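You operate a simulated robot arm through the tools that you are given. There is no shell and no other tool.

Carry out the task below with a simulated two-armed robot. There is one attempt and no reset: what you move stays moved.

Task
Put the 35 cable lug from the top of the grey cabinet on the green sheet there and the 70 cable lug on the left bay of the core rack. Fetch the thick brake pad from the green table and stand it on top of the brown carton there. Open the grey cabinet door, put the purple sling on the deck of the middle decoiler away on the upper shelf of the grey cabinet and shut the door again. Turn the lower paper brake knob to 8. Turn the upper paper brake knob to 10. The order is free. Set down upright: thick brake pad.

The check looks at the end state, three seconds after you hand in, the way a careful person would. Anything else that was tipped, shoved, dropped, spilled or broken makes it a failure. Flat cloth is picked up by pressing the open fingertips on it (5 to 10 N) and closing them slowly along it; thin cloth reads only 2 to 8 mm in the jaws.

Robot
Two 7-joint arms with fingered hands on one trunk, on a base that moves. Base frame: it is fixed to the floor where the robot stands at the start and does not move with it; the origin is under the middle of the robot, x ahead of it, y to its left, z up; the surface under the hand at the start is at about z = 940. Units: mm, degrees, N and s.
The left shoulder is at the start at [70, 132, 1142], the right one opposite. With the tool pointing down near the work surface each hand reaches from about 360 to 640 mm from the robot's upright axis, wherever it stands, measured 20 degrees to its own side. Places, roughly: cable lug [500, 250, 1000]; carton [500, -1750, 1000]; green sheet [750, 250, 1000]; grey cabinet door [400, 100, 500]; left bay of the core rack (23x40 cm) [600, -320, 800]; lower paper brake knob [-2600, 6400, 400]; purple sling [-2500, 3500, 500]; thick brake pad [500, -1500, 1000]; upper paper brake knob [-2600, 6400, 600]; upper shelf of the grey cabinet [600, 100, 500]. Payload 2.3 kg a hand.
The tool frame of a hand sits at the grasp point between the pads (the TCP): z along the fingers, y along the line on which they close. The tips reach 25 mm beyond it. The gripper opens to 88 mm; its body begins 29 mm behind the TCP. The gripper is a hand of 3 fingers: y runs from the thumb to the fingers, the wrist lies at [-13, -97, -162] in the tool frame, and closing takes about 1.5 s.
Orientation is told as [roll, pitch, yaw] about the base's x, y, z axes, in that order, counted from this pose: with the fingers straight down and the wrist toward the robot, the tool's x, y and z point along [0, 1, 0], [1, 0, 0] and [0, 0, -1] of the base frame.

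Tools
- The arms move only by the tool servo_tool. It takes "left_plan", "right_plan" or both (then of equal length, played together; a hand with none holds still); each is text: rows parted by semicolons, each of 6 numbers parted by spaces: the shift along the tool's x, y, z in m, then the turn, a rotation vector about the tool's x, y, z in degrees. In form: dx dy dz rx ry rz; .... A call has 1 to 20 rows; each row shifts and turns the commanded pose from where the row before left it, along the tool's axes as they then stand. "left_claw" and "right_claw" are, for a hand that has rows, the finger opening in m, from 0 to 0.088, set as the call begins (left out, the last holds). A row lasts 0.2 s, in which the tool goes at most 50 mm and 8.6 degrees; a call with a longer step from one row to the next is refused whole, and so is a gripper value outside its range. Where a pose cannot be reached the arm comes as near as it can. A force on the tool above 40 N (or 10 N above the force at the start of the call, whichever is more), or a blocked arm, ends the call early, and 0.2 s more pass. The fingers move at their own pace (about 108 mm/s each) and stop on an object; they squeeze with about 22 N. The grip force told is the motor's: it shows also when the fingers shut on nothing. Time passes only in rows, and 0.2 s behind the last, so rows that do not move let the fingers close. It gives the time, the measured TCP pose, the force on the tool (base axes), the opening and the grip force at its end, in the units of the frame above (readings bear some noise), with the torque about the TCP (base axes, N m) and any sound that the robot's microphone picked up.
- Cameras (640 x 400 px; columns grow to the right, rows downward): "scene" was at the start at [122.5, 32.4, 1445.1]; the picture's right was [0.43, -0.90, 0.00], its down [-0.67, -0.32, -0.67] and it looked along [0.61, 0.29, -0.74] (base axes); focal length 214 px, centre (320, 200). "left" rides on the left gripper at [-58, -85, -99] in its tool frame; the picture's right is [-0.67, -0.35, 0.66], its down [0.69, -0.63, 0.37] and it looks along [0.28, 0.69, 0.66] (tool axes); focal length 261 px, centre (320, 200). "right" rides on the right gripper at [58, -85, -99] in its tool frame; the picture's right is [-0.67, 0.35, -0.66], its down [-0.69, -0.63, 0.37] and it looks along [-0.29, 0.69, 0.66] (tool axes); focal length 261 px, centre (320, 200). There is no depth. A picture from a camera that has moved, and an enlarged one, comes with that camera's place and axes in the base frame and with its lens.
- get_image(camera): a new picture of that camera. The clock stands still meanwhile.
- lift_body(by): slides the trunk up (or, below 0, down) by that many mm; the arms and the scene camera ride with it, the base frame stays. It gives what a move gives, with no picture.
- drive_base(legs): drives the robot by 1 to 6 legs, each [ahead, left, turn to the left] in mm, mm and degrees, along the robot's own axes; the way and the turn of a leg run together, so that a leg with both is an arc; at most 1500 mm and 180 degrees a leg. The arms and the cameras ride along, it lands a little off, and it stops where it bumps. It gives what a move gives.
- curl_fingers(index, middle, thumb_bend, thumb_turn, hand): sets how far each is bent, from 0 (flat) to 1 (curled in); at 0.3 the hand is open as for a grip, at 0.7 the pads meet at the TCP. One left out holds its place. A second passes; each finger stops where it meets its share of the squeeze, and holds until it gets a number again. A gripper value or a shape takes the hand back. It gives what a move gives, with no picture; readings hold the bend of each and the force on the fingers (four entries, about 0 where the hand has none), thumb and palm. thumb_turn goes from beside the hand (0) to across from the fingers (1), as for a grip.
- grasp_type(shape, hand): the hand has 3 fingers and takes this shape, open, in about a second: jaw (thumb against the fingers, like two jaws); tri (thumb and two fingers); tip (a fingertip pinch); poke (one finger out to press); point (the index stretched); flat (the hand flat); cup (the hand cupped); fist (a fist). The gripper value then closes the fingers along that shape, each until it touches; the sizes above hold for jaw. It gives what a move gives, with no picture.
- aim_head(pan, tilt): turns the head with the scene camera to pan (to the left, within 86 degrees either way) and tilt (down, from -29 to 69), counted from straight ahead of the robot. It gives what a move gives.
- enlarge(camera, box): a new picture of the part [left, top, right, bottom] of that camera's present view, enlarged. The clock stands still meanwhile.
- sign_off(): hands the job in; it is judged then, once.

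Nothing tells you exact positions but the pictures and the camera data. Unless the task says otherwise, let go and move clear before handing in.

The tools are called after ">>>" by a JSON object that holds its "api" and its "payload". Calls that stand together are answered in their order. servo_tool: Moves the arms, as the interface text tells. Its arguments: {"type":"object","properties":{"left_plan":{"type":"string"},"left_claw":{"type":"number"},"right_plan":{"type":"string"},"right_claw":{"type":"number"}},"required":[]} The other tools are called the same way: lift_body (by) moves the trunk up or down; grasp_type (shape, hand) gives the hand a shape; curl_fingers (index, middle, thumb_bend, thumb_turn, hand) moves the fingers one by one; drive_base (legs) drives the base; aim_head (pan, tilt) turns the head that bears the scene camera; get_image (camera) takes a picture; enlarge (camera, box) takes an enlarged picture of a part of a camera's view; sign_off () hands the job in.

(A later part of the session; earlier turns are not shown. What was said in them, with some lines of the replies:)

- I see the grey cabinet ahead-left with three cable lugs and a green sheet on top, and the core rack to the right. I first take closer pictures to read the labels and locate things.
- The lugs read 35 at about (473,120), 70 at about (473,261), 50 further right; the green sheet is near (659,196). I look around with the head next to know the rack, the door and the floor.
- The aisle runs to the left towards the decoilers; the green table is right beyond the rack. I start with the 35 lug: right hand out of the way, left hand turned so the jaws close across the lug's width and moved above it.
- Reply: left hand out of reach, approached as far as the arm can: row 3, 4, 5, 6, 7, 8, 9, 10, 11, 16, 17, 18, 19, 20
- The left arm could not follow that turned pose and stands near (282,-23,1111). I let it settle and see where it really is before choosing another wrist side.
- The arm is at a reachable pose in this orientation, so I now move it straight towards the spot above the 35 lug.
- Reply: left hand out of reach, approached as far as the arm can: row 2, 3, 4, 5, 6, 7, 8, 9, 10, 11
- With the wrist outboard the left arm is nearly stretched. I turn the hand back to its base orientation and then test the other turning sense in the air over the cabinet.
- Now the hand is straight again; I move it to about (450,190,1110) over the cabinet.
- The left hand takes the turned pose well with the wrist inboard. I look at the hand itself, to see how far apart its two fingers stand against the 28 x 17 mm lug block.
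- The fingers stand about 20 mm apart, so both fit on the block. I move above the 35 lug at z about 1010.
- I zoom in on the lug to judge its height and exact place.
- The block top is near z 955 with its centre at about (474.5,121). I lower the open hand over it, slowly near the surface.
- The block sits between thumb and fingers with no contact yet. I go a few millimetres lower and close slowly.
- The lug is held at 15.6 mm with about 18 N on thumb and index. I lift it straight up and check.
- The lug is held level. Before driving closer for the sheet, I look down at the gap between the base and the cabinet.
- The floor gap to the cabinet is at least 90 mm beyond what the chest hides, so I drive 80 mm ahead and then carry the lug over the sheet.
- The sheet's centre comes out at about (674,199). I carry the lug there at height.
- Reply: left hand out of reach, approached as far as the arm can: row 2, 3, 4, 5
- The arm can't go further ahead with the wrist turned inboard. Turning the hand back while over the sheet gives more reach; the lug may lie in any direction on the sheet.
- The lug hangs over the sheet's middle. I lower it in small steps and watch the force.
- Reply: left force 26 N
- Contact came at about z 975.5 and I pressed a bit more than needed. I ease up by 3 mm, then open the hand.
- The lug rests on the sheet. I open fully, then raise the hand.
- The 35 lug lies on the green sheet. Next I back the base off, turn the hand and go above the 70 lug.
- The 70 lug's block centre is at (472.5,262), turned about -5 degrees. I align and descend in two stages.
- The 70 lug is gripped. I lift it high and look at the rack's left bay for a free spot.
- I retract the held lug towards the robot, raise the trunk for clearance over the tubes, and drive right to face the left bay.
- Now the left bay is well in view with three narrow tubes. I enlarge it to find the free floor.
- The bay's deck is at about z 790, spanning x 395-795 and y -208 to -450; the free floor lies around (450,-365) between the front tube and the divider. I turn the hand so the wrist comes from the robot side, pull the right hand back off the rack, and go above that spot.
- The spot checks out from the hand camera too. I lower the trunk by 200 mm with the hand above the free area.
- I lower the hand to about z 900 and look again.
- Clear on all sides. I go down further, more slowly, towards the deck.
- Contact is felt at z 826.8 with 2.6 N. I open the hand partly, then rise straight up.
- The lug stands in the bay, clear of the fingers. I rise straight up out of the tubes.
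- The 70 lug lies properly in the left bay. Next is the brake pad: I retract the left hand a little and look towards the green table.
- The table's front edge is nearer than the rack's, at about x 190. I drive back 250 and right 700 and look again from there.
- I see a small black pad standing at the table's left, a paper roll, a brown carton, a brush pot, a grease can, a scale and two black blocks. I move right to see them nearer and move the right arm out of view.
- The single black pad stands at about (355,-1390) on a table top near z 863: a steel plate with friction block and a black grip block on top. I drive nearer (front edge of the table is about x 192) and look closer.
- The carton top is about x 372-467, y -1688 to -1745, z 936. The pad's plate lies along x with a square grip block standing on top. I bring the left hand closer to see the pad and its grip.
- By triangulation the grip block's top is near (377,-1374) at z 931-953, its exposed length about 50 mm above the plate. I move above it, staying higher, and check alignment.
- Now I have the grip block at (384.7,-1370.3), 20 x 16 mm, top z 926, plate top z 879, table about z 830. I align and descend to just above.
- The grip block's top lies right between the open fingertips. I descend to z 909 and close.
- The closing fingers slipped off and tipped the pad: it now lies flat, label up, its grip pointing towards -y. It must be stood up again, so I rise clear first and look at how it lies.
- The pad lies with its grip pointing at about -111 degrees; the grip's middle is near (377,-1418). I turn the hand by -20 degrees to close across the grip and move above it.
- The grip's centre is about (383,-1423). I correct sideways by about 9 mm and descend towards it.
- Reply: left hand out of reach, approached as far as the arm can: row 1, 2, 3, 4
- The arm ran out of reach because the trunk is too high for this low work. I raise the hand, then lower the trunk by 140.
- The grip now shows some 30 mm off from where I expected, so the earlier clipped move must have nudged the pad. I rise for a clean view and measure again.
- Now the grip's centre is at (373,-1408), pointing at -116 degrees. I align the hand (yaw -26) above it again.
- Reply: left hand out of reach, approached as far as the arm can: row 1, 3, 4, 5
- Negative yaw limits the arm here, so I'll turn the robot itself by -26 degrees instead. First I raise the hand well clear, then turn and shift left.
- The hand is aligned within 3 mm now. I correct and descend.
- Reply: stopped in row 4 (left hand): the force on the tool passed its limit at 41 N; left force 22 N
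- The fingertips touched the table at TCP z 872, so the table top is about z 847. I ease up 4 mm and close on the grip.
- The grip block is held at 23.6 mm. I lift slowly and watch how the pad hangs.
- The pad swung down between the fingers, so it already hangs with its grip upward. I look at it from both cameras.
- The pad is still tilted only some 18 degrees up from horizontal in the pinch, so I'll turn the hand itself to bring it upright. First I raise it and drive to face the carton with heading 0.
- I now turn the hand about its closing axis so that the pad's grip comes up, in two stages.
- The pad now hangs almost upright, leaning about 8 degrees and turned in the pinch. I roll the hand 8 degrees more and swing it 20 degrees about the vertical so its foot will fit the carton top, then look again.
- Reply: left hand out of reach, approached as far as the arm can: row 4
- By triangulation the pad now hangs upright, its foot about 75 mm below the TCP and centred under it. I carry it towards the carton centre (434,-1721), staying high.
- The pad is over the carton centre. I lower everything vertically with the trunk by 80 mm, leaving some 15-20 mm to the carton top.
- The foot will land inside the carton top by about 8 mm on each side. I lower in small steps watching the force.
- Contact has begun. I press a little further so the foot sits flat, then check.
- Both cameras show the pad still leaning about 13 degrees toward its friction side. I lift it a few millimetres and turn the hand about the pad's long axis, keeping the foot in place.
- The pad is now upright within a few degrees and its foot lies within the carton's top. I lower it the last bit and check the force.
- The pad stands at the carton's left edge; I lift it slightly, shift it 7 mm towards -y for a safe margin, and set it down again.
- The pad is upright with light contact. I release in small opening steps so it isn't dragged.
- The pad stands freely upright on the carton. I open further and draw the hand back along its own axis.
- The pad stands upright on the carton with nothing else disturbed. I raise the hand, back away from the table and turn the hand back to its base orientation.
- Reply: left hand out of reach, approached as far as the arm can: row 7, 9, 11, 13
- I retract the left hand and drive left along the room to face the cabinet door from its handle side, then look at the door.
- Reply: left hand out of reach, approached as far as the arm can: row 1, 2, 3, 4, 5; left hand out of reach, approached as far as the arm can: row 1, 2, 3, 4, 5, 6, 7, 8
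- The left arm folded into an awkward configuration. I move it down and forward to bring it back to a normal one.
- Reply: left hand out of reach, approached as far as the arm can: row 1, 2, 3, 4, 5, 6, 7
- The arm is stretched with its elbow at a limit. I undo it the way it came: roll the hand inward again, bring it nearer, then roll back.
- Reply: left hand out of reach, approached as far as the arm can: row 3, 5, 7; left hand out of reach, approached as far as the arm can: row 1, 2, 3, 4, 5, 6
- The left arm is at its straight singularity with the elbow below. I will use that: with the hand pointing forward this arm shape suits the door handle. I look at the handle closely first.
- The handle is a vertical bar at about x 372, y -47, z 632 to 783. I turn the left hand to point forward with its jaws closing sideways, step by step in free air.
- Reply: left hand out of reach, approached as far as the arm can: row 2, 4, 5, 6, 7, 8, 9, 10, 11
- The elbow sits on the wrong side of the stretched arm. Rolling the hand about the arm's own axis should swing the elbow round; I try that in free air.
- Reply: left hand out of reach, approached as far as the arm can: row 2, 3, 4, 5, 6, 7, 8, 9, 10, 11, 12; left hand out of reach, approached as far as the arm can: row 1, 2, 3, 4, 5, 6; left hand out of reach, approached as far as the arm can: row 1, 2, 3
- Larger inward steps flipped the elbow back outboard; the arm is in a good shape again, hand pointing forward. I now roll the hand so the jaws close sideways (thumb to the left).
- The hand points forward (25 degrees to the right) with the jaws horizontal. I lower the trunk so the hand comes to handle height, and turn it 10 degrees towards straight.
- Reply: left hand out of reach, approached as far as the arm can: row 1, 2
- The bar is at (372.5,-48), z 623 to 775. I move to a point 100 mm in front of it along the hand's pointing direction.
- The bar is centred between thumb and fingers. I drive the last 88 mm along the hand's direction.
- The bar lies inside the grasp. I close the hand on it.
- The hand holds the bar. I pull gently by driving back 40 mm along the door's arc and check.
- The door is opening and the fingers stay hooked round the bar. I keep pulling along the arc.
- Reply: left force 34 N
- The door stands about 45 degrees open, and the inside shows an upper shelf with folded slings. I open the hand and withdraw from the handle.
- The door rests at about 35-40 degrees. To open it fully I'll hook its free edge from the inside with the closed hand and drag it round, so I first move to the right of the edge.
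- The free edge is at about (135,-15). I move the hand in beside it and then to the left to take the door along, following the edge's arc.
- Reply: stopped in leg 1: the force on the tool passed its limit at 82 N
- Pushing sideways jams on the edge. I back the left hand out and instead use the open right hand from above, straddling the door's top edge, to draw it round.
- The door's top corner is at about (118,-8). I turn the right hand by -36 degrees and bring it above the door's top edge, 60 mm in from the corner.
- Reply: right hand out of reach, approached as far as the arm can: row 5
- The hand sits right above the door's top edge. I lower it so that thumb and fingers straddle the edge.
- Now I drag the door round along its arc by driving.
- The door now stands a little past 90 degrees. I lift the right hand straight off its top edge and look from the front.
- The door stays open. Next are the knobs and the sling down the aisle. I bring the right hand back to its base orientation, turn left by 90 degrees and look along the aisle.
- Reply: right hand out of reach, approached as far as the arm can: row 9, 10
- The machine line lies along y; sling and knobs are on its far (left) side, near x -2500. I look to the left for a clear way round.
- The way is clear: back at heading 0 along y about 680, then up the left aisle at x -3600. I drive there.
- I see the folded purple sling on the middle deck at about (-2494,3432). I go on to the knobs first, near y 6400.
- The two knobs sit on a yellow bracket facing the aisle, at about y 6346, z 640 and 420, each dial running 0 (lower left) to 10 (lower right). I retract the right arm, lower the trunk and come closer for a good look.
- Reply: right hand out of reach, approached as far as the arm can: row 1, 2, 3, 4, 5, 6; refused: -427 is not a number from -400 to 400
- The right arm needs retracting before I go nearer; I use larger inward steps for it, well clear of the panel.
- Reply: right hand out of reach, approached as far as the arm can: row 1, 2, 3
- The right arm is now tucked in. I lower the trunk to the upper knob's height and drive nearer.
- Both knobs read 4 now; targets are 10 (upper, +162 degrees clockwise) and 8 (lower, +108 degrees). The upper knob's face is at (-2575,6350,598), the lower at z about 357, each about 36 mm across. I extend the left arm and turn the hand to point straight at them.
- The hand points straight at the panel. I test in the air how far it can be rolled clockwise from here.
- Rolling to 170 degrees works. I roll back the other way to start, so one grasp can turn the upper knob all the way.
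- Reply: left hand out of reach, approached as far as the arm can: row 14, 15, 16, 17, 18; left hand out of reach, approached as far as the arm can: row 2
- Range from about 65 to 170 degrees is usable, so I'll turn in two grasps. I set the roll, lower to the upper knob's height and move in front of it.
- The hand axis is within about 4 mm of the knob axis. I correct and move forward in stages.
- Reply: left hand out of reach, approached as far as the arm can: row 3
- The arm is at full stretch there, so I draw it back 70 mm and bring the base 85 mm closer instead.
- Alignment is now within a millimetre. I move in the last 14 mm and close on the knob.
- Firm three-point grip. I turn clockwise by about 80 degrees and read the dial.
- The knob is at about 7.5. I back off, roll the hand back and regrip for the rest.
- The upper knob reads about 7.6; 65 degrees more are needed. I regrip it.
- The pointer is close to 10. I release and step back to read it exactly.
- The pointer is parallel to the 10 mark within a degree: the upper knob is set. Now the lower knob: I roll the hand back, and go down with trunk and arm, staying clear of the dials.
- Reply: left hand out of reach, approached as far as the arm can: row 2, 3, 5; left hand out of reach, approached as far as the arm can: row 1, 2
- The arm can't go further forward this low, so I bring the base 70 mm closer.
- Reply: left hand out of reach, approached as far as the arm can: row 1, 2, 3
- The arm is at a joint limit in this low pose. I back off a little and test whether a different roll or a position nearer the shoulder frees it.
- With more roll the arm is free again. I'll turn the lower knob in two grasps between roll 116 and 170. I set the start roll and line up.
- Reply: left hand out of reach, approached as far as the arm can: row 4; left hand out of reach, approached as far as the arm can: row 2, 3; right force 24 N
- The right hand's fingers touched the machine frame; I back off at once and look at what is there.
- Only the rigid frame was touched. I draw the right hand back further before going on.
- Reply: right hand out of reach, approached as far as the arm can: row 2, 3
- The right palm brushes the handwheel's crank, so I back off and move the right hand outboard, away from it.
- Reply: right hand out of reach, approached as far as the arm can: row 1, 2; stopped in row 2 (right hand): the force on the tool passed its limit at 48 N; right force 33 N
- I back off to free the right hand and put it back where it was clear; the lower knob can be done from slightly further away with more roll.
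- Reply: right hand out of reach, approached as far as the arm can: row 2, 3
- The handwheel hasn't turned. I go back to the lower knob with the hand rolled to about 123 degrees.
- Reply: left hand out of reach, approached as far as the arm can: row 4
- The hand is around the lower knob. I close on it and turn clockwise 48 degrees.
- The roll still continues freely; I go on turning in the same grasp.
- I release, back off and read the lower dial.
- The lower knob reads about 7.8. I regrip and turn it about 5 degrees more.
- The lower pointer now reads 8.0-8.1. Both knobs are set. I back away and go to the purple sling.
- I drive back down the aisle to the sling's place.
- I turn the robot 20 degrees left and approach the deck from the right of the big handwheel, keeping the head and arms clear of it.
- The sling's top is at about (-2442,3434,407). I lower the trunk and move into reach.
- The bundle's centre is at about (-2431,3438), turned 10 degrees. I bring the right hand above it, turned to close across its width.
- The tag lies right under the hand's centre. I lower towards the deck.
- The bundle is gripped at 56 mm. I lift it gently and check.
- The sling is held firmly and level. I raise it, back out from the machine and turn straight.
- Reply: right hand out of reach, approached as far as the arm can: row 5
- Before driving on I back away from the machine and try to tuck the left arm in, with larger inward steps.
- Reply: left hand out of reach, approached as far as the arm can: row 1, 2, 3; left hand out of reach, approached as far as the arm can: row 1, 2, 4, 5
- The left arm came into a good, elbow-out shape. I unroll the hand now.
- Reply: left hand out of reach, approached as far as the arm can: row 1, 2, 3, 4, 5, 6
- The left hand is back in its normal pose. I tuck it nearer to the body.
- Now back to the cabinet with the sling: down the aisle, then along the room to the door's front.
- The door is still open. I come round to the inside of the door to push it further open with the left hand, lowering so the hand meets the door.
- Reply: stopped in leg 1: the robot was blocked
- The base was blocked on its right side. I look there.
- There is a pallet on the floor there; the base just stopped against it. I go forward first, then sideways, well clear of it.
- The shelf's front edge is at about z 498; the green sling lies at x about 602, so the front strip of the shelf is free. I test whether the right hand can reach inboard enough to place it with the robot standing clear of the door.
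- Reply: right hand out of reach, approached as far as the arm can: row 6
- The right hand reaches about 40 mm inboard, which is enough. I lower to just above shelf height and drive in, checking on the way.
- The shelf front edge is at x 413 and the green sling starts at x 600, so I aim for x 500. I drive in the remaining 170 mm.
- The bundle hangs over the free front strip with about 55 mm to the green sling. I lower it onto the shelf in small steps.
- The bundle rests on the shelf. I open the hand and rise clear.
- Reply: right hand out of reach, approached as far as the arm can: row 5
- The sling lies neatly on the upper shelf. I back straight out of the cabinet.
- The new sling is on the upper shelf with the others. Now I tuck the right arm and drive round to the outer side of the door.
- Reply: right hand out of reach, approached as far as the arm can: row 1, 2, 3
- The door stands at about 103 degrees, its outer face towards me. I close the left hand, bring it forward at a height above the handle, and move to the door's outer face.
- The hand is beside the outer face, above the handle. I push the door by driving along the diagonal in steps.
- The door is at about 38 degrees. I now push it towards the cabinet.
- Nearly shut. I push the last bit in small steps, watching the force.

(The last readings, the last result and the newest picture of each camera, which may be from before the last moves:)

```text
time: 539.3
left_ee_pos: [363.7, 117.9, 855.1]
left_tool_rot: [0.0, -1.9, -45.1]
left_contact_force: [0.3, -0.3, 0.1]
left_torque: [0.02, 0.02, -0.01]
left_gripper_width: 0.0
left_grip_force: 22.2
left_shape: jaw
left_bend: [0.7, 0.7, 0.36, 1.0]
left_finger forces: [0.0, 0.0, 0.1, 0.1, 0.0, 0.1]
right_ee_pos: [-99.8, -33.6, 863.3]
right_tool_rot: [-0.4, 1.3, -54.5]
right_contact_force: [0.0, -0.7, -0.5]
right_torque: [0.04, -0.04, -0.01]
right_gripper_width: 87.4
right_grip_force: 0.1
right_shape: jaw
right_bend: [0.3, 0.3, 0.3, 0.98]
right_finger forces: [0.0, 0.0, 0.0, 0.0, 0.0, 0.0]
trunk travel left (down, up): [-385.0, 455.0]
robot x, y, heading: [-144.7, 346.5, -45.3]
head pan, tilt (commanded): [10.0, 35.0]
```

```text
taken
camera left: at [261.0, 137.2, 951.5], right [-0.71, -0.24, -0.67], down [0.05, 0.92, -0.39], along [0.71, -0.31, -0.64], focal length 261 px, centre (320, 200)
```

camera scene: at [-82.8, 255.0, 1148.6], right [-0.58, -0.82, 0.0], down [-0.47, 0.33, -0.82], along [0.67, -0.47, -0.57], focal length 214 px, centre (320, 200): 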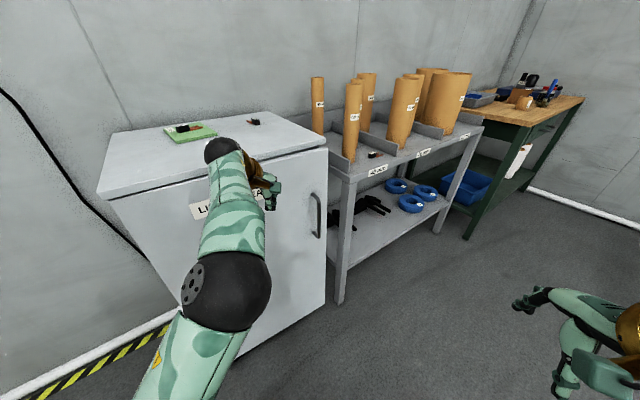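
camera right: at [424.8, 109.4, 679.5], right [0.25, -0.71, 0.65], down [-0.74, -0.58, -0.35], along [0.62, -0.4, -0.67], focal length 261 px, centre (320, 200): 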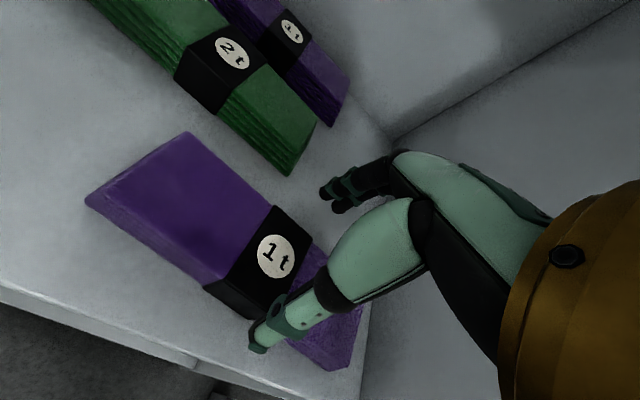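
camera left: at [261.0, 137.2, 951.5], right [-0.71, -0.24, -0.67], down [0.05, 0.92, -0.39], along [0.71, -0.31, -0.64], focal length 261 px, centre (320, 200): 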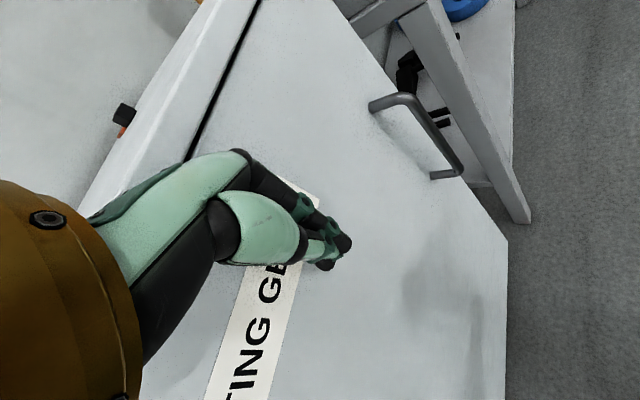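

>>> {"api": "drive_base", "payload": {"legs": [[10, 10, 0]]}}

>>> {"api": "drive_base", "payload": {"legs": [[8, 8, 0]]}}

>>> {"api": "get_image", "payload": {"camera": "left"}}

>>> {"api": "get_image", "payload": {"camera": "scene"}}

```text
time: 540.1
left_ee_pos: [378.7, 117.1, 855.4]
left_tool_rot: [0.1, -1.8, -45.1]
left_contact_force: [0.9, 0.1, 0.0]
left_torque: [-0.02, 0.0, -0.01]
left_gripper_width: 0.1
left_grip_force: 22.3
left_shape: jaw
left_bend: [0.7, 0.7, 0.36, 1.0]
left_finger forces: [0.0, 0.1, 0.0, 0.0, 0.0, 0.0]
right_ee_pos: [-86.0, -34.2, 863.4]
right_tool_rot: [-0.4, 1.3, -54.4]
right_contact_force: [-0.3, -0.6, -0.1]
right_torque: [0.0, 0.0, 0.0]
right_gripper_width: 87.8
right_grip_force: 0.0
right_shape: jaw
right_bend: [0.3, 0.3, 0.3, 0.98]
right_finger forces: [0.1, 0.0, 0.0, 0.1, 0.0, 0.0]
trunk travel left (down, up): [-385.0, 455.0]
robot x, y, heading: [-129.2, 345.2, -45.5]
head pan, tilt (commanded): [10.0, 35.0]
```

```text
time: 541.2
left_ee_pos: [379.3, 116.2, 857.4]
left_tool_rot: [-0.2, -1.7, -45.7]
left_contact_force: [-16.7, 2.7, 4.0]
left_torque: [-0.17, -0.9, -0.12]
left_gripper_width: 0.0
left_grip_force: 21.3
left_shape: jaw
left_bend: [0.7, 0.7, 0.36, 1.0]
left_finger forces: [0.0, 16.8, 0.0, 0.0, 0.1, 0.0]
right_ee_pos: [-82.0, -32.6, 864.8]
right_tool_rot: [-0.2, 1.0, -54.6]
right_contact_force: [0.2, -0.4, -0.7]
right_torque: [0.0, -0.02, -0.03]
right_gripper_width: 87.7
right_grip_force: 0.1
right_shape: jaw
right_bend: [0.3, 0.3, 0.3, 0.98]
right_finger forces: [0.1, 0.0, 0.0, 0.0, 0.0, 0.1]
trunk travel left (down, up): [-385.0, 455.0]
robot x, y, heading: [-119.5, 347.1, -45.6]
head pan, tilt (commanded): [10.0, 35.0]
stopped in leg 1: the force on the tool passed its limit at 41 N (the readings are from after the stop); the commanded pose is now the measured one
```

```text
taken
camera left: at [277.8, 137.2, 954.0], right [-0.71, -0.23, -0.66], down [0.06, 0.92, -0.38], along [0.7, -0.31, -0.64], focal length 261 px, centre (320, 200)
```

left: 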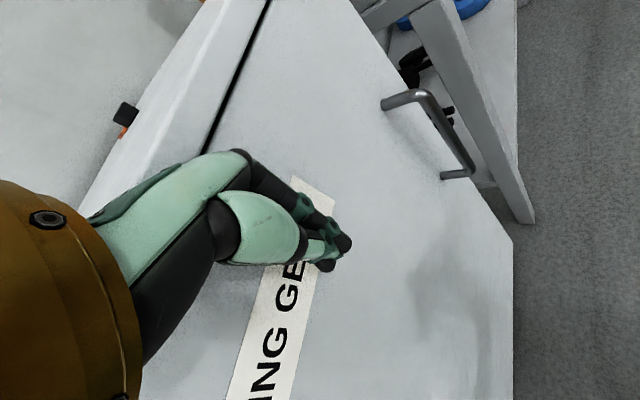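

```text
taken
camera scene: at [-20.3, 256.3, 1149.6], right [-0.58, -0.81, 0.0], down [-0.46, 0.33, -0.82], along [0.67, -0.48, -0.57], focal length 214 px, centre (320, 200)
```

scene: 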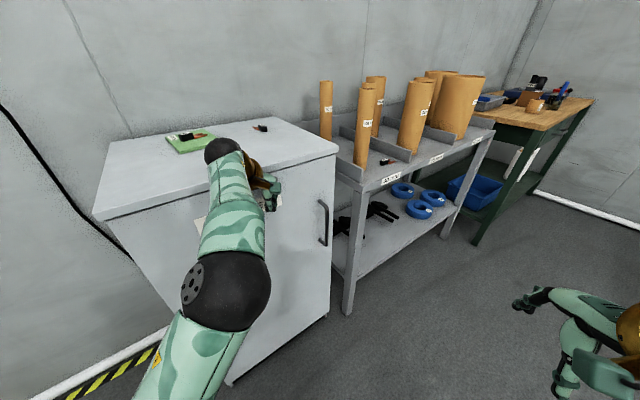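

The push met a firm stop: the door is shut. I back off and check the door and everything on top from the front.

>>> {"api": "drive_base", "payload": {"legs": [[-60, -60, 0], [-250, -150, 0]]}}

>>> {"api": "aim_head", "payload": {"pan": 30, "tilt": 35}}

>>> {"api": "get_image", "payload": {"camera": "scene"}}

```text
time: 543.9
left_ee_pos: [18.5, 191.7, 853.1]
left_tool_rot: [-0.1, -1.4, -45.4]
left_contact_force: [0.0, 0.0, 0.7]
left_torque: [-0.02, 0.03, -0.01]
left_gripper_width: 0.0
left_grip_force: 22.0
left_shape: jaw
left_bend: [0.7, 0.7, 0.36, 1.0]
left_finger forces: [0.0, 0.0, 0.0, 0.0, 0.1, 0.1]
right_ee_pos: [-441.9, 41.1, 863.5]
right_tool_rot: [-0.4, 1.2, -54.5]
right_contact_force: [-0.5, 0.1, -0.4]
right_torque: [-0.03, 0.01, -0.01]
right_gripper_width: 87.8
right_grip_force: 0.0
right_shape: jaw
right_bend: [0.3, 0.3, 0.3, 0.98]
right_finger forces: [0.1, 0.1, 0.0, 0.0, 0.0, 0.0]
trunk travel left (down, up): [-385.0, 455.0]
robot x, y, heading: [-485.7, 420.4, -45.6]
head pan, tilt (commanded): [10.0, 35.0]
```

```text
time: 544.7
left_ee_pos: [19.7, 191.4, 852.8]
left_tool_rot: [-0.3, -1.4, -45.4]
left_contact_force: [0.3, 0.0, 0.1]
left_torque: [0.01, -0.01, -0.02]
left_gripper_width: 0.1
left_grip_force: 21.8
left_shape: jaw
left_bend: [0.7, 0.7, 0.36, 1.0]
left_finger forces: [0.0, 0.1, 0.0, 0.1, 0.0, 0.0]
right_ee_pos: [-442.4, 41.2, 863.4]
right_tool_rot: [-0.3, 1.3, -54.5]
right_contact_force: [-0.6, 0.1, 0.1]
right_torque: [0.0, 0.01, 0.02]
right_gripper_width: 87.9
right_grip_force: 0.0
right_shape: jaw
right_bend: [0.3, 0.3, 0.3, 0.98]
right_finger forces: [0.0, 0.1, 0.0, 0.0, 0.0, 0.0]
trunk travel left (down, up): [-385.0, 455.0]
robot x, y, heading: [-488.1, 416.4, -45.1]
head pan, tilt (commanded): [30.0, 35.0]
```

```text
taken
camera scene: at [-366.7, 357.4, 1148.7], right [-0.27, -0.96, 0.0], down [-0.55, 0.15, -0.82], along [0.79, -0.22, -0.57], focal length 214 px, centre (320, 200)
```

scene: 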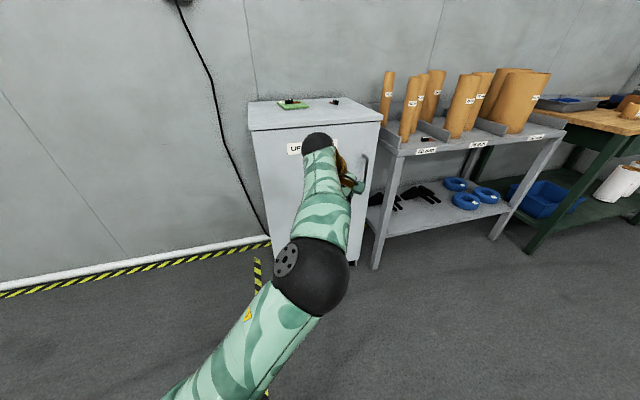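

>>> {"api": "drive_base", "payload": {"legs": [[0, 0, 45], [-100, -450, 0]]}}

>>> {"api": "lift_body", "payload": {"by": 250}}

>>> {"api": "aim_head", "payload": {"pan": 10, "tilt": 35}}

>>> {"api": "get_image", "payload": {"camera": "scene"}}

```text
time: 549.6
left_ee_pos: [-70.8, 170.4, 854.3]
left_tool_rot: [-0.2, -1.4, 0.0]
left_contact_force: [0.2, -0.7, 0.1]
left_torque: [0.0, 0.02, 0.01]
left_gripper_width: 0.0
left_grip_force: 21.9
left_shape: jaw
left_bend: [0.7, 0.7, 0.36, 1.0]
left_finger forces: [0.1, 0.0, 0.0, 0.1, 0.0, 0.1]
right_ee_pos: [-287.6, -263.8, 864.2]
right_tool_rot: [-0.5, 1.4, -9.2]
right_contact_force: [-0.1, -0.4, -0.5]
right_torque: [-0.01, 0.01, 0.02]
right_gripper_width: 87.6
right_grip_force: 0.1
right_shape: jaw
right_bend: [0.3, 0.3, 0.3, 0.98]
right_finger forces: [0.0, 0.0, 0.1, 0.1, 0.0, 0.0]
trunk travel left (down, up): [-385.0, 455.0]
robot x, y, heading: [-591.4, -32.1, 0.2]
head pan, tilt (commanded): [30.0, 35.0]
```

```text
time: 552.1
left_ee_pos: [-69.5, 170.7, 1103.5]
left_tool_rot: [-0.1, -1.4, 0.0]
left_contact_force: [0.1, -0.5, 0.4]
left_torque: [-0.01, -0.04, -0.03]
left_gripper_width: 0.1
left_grip_force: 22.0
left_shape: jaw
left_bend: [0.7, 0.7, 0.36, 1.0]
left_finger forces: [0.1, 0.1, 0.1, 0.1, 0.0, 0.1]
right_ee_pos: [-286.4, -263.7, 1113.9]
right_tool_rot: [-0.4, 1.2, -9.1]
right_contact_force: [-0.4, 0.6, 0.7]
right_torque: [0.02, 0.04, 0.0]
right_gripper_width: 87.8
right_grip_force: 0.0
right_shape: jaw
right_bend: [0.3, 0.3, 0.3, 0.98]
right_finger forces: [0.0, 0.1, 0.0, 0.1, 0.1, 0.0]
trunk travel left (down, up): [-635.0, 205.0]
robot x, y, heading: [-586.4, -30.4, -0.2]
head pan, tilt (commanded): [30.0, 35.0]
```

```text
time: 553.0
left_ee_pos: [-69.4, 170.7, 1103.9]
left_tool_rot: [-0.2, -1.5, -0.1]
left_contact_force: [-0.8, -0.3, -0.3]
left_torque: [-0.02, 0.01, 0.01]
left_gripper_width: 0.0
left_grip_force: 21.9
left_shape: jaw
left_bend: [0.7, 0.7, 0.36, 1.0]
left_finger forces: [0.0, 0.1, 0.1, 0.1, 0.0, 0.0]
right_ee_pos: [-286.9, -264.1, 1114.2]
right_tool_rot: [-0.4, 1.4, -9.1]
right_contact_force: [-1.2, -0.2, 0.6]
right_torque: [0.0, 0.0, 0.0]
right_gripper_width: 87.9
right_grip_force: 0.1
right_shape: jaw
right_bend: [0.3, 0.3, 0.3, 0.98]
right_finger forces: [0.1, 0.0, 0.1, 0.0, 0.0, 0.0]
trunk travel left (down, up): [-635.0, 205.0]
robot x, y, heading: [-587.1, -29.5, -0.2]
head pan, tilt (commanded): [10.0, 35.0]
```

```text
taken
camera scene: at [-449.5, -17.4, 1398.7], right [0.17, -0.98, 0.0], down [-0.56, -0.1, -0.82], along [0.81, 0.14, -0.57], focal length 214 px, centre (320, 200)
```

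scene: 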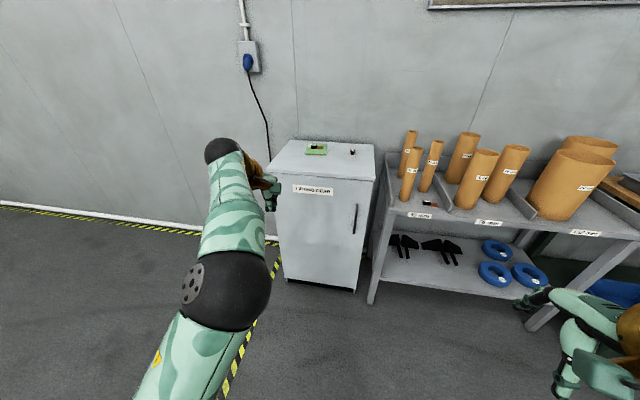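

>>> {"api": "enlarge", "payload": {"camera": "scene", "box": [265, 125, 385, 300]}}

>>> {"api": "enlarge", "payload": {"camera": "scene", "box": [370, 120, 640, 320]}}

>>> {"api": "enlarge", "payload": {"camera": "scene", "box": [265, 130, 385, 200]}}

```text
2.29 times, centred on (325, 212) of scene
camera zoom: at [-449.5, -17.4, 1398.7], right [0.17, -0.98, 0.0], down [-0.56, -0.1, -0.82], along [0.81, 0.14, -0.57], focal length 490 px, centre (309, 171)
```

zoom: 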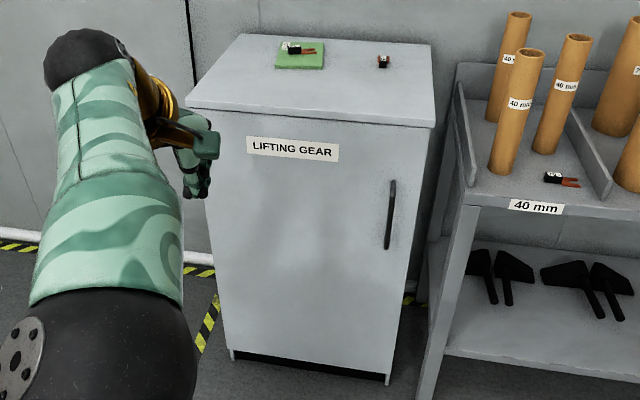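

```text
2.00 times, centred on (505, 220) of scene
camera zoom: at [-449.5, -17.4, 1398.7], right [0.17, -0.98, 0.0], down [-0.56, -0.1, -0.82], along [0.81, 0.14, -0.57], focal length 429 px, centre (-50, 160)
```

zoom: 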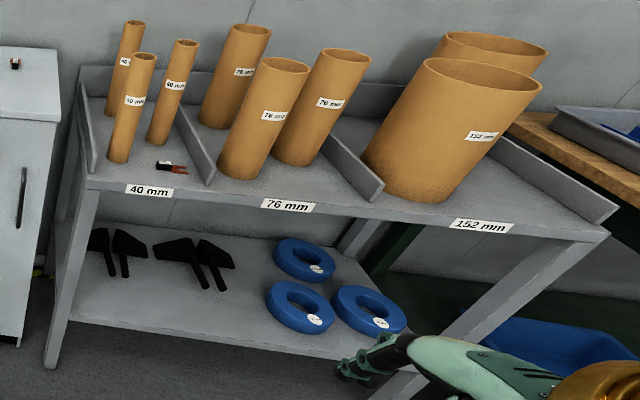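

```text
5.33 times, centred on (325, 165) of scene
camera zoom: at [-449.5, -17.4, 1398.7], right [0.17, -0.98, 0.0], down [-0.56, -0.1, -0.82], along [0.81, 0.14, -0.57], focal length 1144 px, centre (293, 387)
```

zoom: 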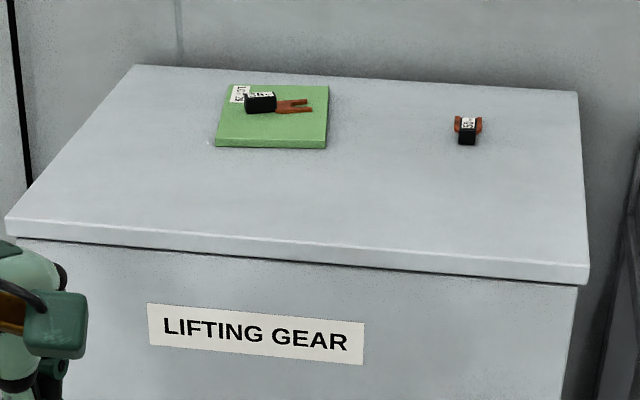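

The door is shut flush, the lugs lie as wanted. Last, I check the brake pad on the carton from here and the pallet.

>>> {"api": "aim_head", "payload": {"pan": -58, "tilt": 18}}

>>> {"api": "get_image", "payload": {"camera": "scene"}}

>>> {"api": "enlarge", "payload": {"camera": "scene", "box": [240, 150, 360, 240]}}

```text
time: 554.4
left_ee_pos: [-68.9, 170.9, 1104.2]
left_tool_rot: [-0.3, -1.4, 0.0]
left_contact_force: [-0.8, -0.4, -0.1]
left_torque: [0.03, 0.03, 0.0]
left_gripper_width: 0.3
left_grip_force: 22.0
left_shape: jaw
left_bend: [0.7, 0.7, 0.36, 1.0]
left_finger forces: [0.0, 0.0, 0.1, 0.0, 0.1, 0.0]
right_ee_pos: [-287.9, -264.0, 1113.5]
right_tool_rot: [-0.4, 1.3, -9.1]
right_contact_force: [-0.2, 0.5, -0.4]
right_torque: [0.04, -0.03, -0.01]
right_gripper_width: 87.8
right_grip_force: 0.0
right_shape: jaw
right_bend: [0.3, 0.3, 0.3, 0.98]
right_finger forces: [0.0, 0.0, 0.1, 0.0, 0.0, 0.1]
trunk travel left (down, up): [-635.0, 205.0]
robot x, y, heading: [-587.3, -33.2, -0.0]
head pan, tilt (commanded): [-58.0, 18.0]
```

```text
taken
camera scene: at [-486.5, -112.0, 1425.7], right [-0.85, -0.53, 0.0], down [-0.16, 0.26, -0.95], along [0.5, -0.81, -0.31], focal length 214 px, centre (320, 200)
```

scene: 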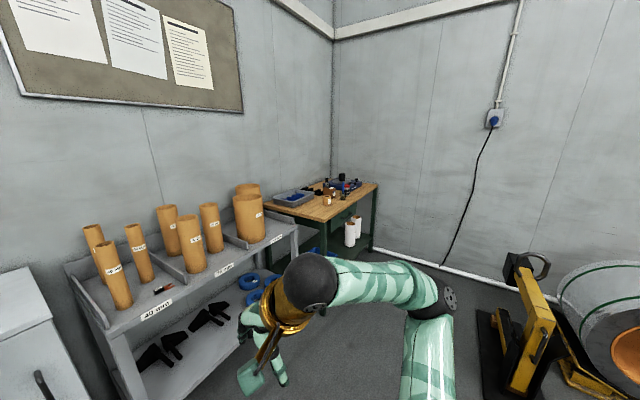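

```text
4.44 times, centred on (300, 195) of scene
camera zoom: at [-486.5, -112.0, 1425.7], right [-0.85, -0.53, 0.0], down [-0.16, 0.26, -0.95], along [0.5, -0.81, -0.31], focal length 953 px, centre (409, 222)
```

zoom: 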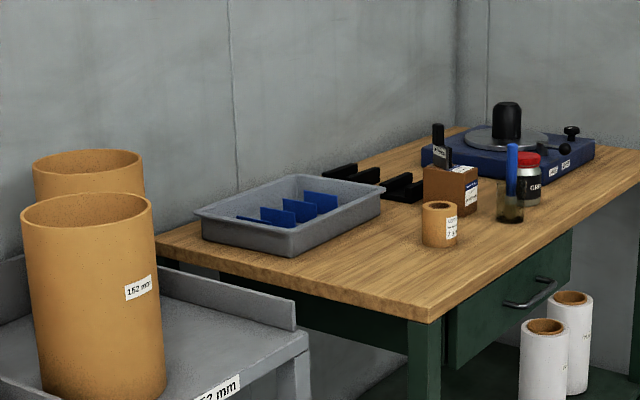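

>>> {"api": "enlarge", "payload": {"camera": "scene", "box": [270, 180, 330, 215]}}

>>> {"api": "enlarge", "payload": {"camera": "scene", "box": [312, 165, 352, 205]}}

>>> {"api": "aim_head", "payload": {"pan": -86, "tilt": 40}}

>>> {"api": "get_image", "payload": {"camera": "scene"}}

```text
10.67 times, centred on (300, 198) of scene
camera zoom: at [-486.5, -112.0, 1425.7], right [-0.85, -0.53, 0.0], down [-0.16, 0.26, -0.95], along [0.5, -0.81, -0.31], focal length 2288 px, centre (533, 227)
```

zoom: 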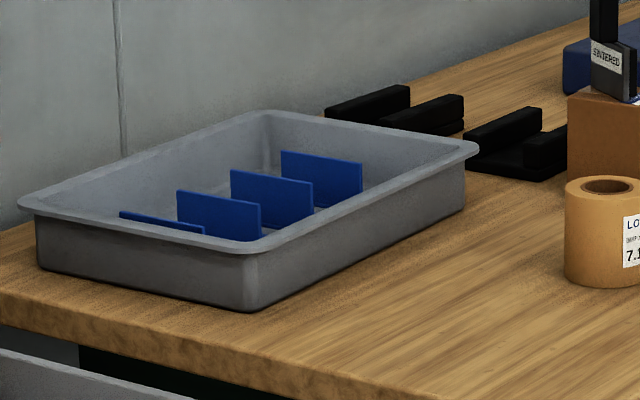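

```text
10.00 times, centred on (332, 185) of scene
camera zoom: at [-486.5, -112.0, 1425.7], right [-0.85, -0.53, 0.0], down [-0.16, 0.26, -0.95], along [0.5, -0.81, -0.31], focal length 2145 px, centre (200, 350)
```

zoom: 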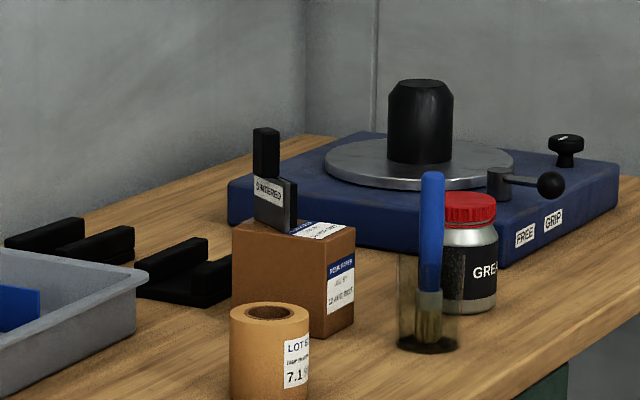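

```text
time: 555.3
left_ee_pos: [-70.1, 170.5, 1101.9]
left_tool_rot: [-0.3, -1.4, 0.0]
left_contact_force: [-0.4, -0.6, -0.5]
left_torque: [0.0, 0.03, 0.0]
left_gripper_width: 0.0
left_grip_force: 21.7
left_shape: jaw
left_bend: [0.7, 0.7, 0.36, 1.0]
left_finger forces: [0.0, 0.1, 0.0, 0.0, 0.1, 0.0]
right_ee_pos: [-288.3, -264.2, 1114.1]
right_tool_rot: [-0.4, 1.3, -9.1]
right_contact_force: [0.8, 0.0, -0.1]
right_torque: [0.03, -0.04, -0.01]
right_gripper_width: 87.7
right_grip_force: 0.1
right_shape: jaw
right_bend: [0.3, 0.3, 0.3, 0.98]
right_finger forces: [0.0, 0.1, 0.0, 0.0, 0.1, 0.0]
trunk travel left (down, up): [-635.0, 205.0]
robot x, y, heading: [-588.3, -30.1, -0.3]
head pan, tilt (commanded): [-85.9, 40.0]
```

```text
taken
camera scene: at [-529.9, -117.7, 1391.2], right [-1.0, -0.07, 0.0], down [-0.05, 0.64, -0.77], along [0.05, -0.76, -0.64], focal length 214 px, centre (320, 200)
```

scene: 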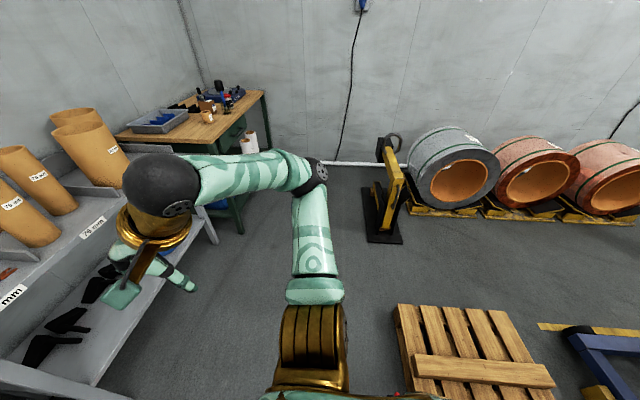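

Everything is in place: the 35 lug is on the green sheet and the 70 lug is in the left bay. The pad stands upright on the carton and the purple sling is on the upper shelf with the door shut. The knobs are at 10 and about 8, and both hands are clear, so I hand in.

>>> {"api": "sign_off", "payload": {}}

```text
The job is handed in.
```

I've handed in the job, and each item was in place when I last looked at it.

- **35 cable lug:** it lies on the green sheet on top of the grey cabinet.
- **70 cable lug:** it lies in the left bay of the core rack, clear of the tubes.
- **Thick brake pad:** it stands upright on the brown carton. I knocked it over on the first grasp, then picked it up and set it upright.
- **Purple sling:** it lies at the front of the cabinet's upper shelf, with the slings already there untouched. The door is shut flush.
- **Lower paper brake knob:** it reads about 8.0 to 8.1.
- **Upper paper brake knob:** it reads 10, within about a degree of the mark.

I bumped three other things along the way:

- **Pallet:** the base stopped against the wooden pallet on the floor near the cabinet. It looked in place afterwards, but I couldn't tell whether it shifted slightly.
- **Machine frame:** the right hand touched the machine near the knobs twice, once at about 24 N on the rigid frame and once hard enough to stop the arm at 48 N. I saw no damage.
- **Handwheel:** the right palm brushed the crank next to the knobs, and the wheel had not turned.
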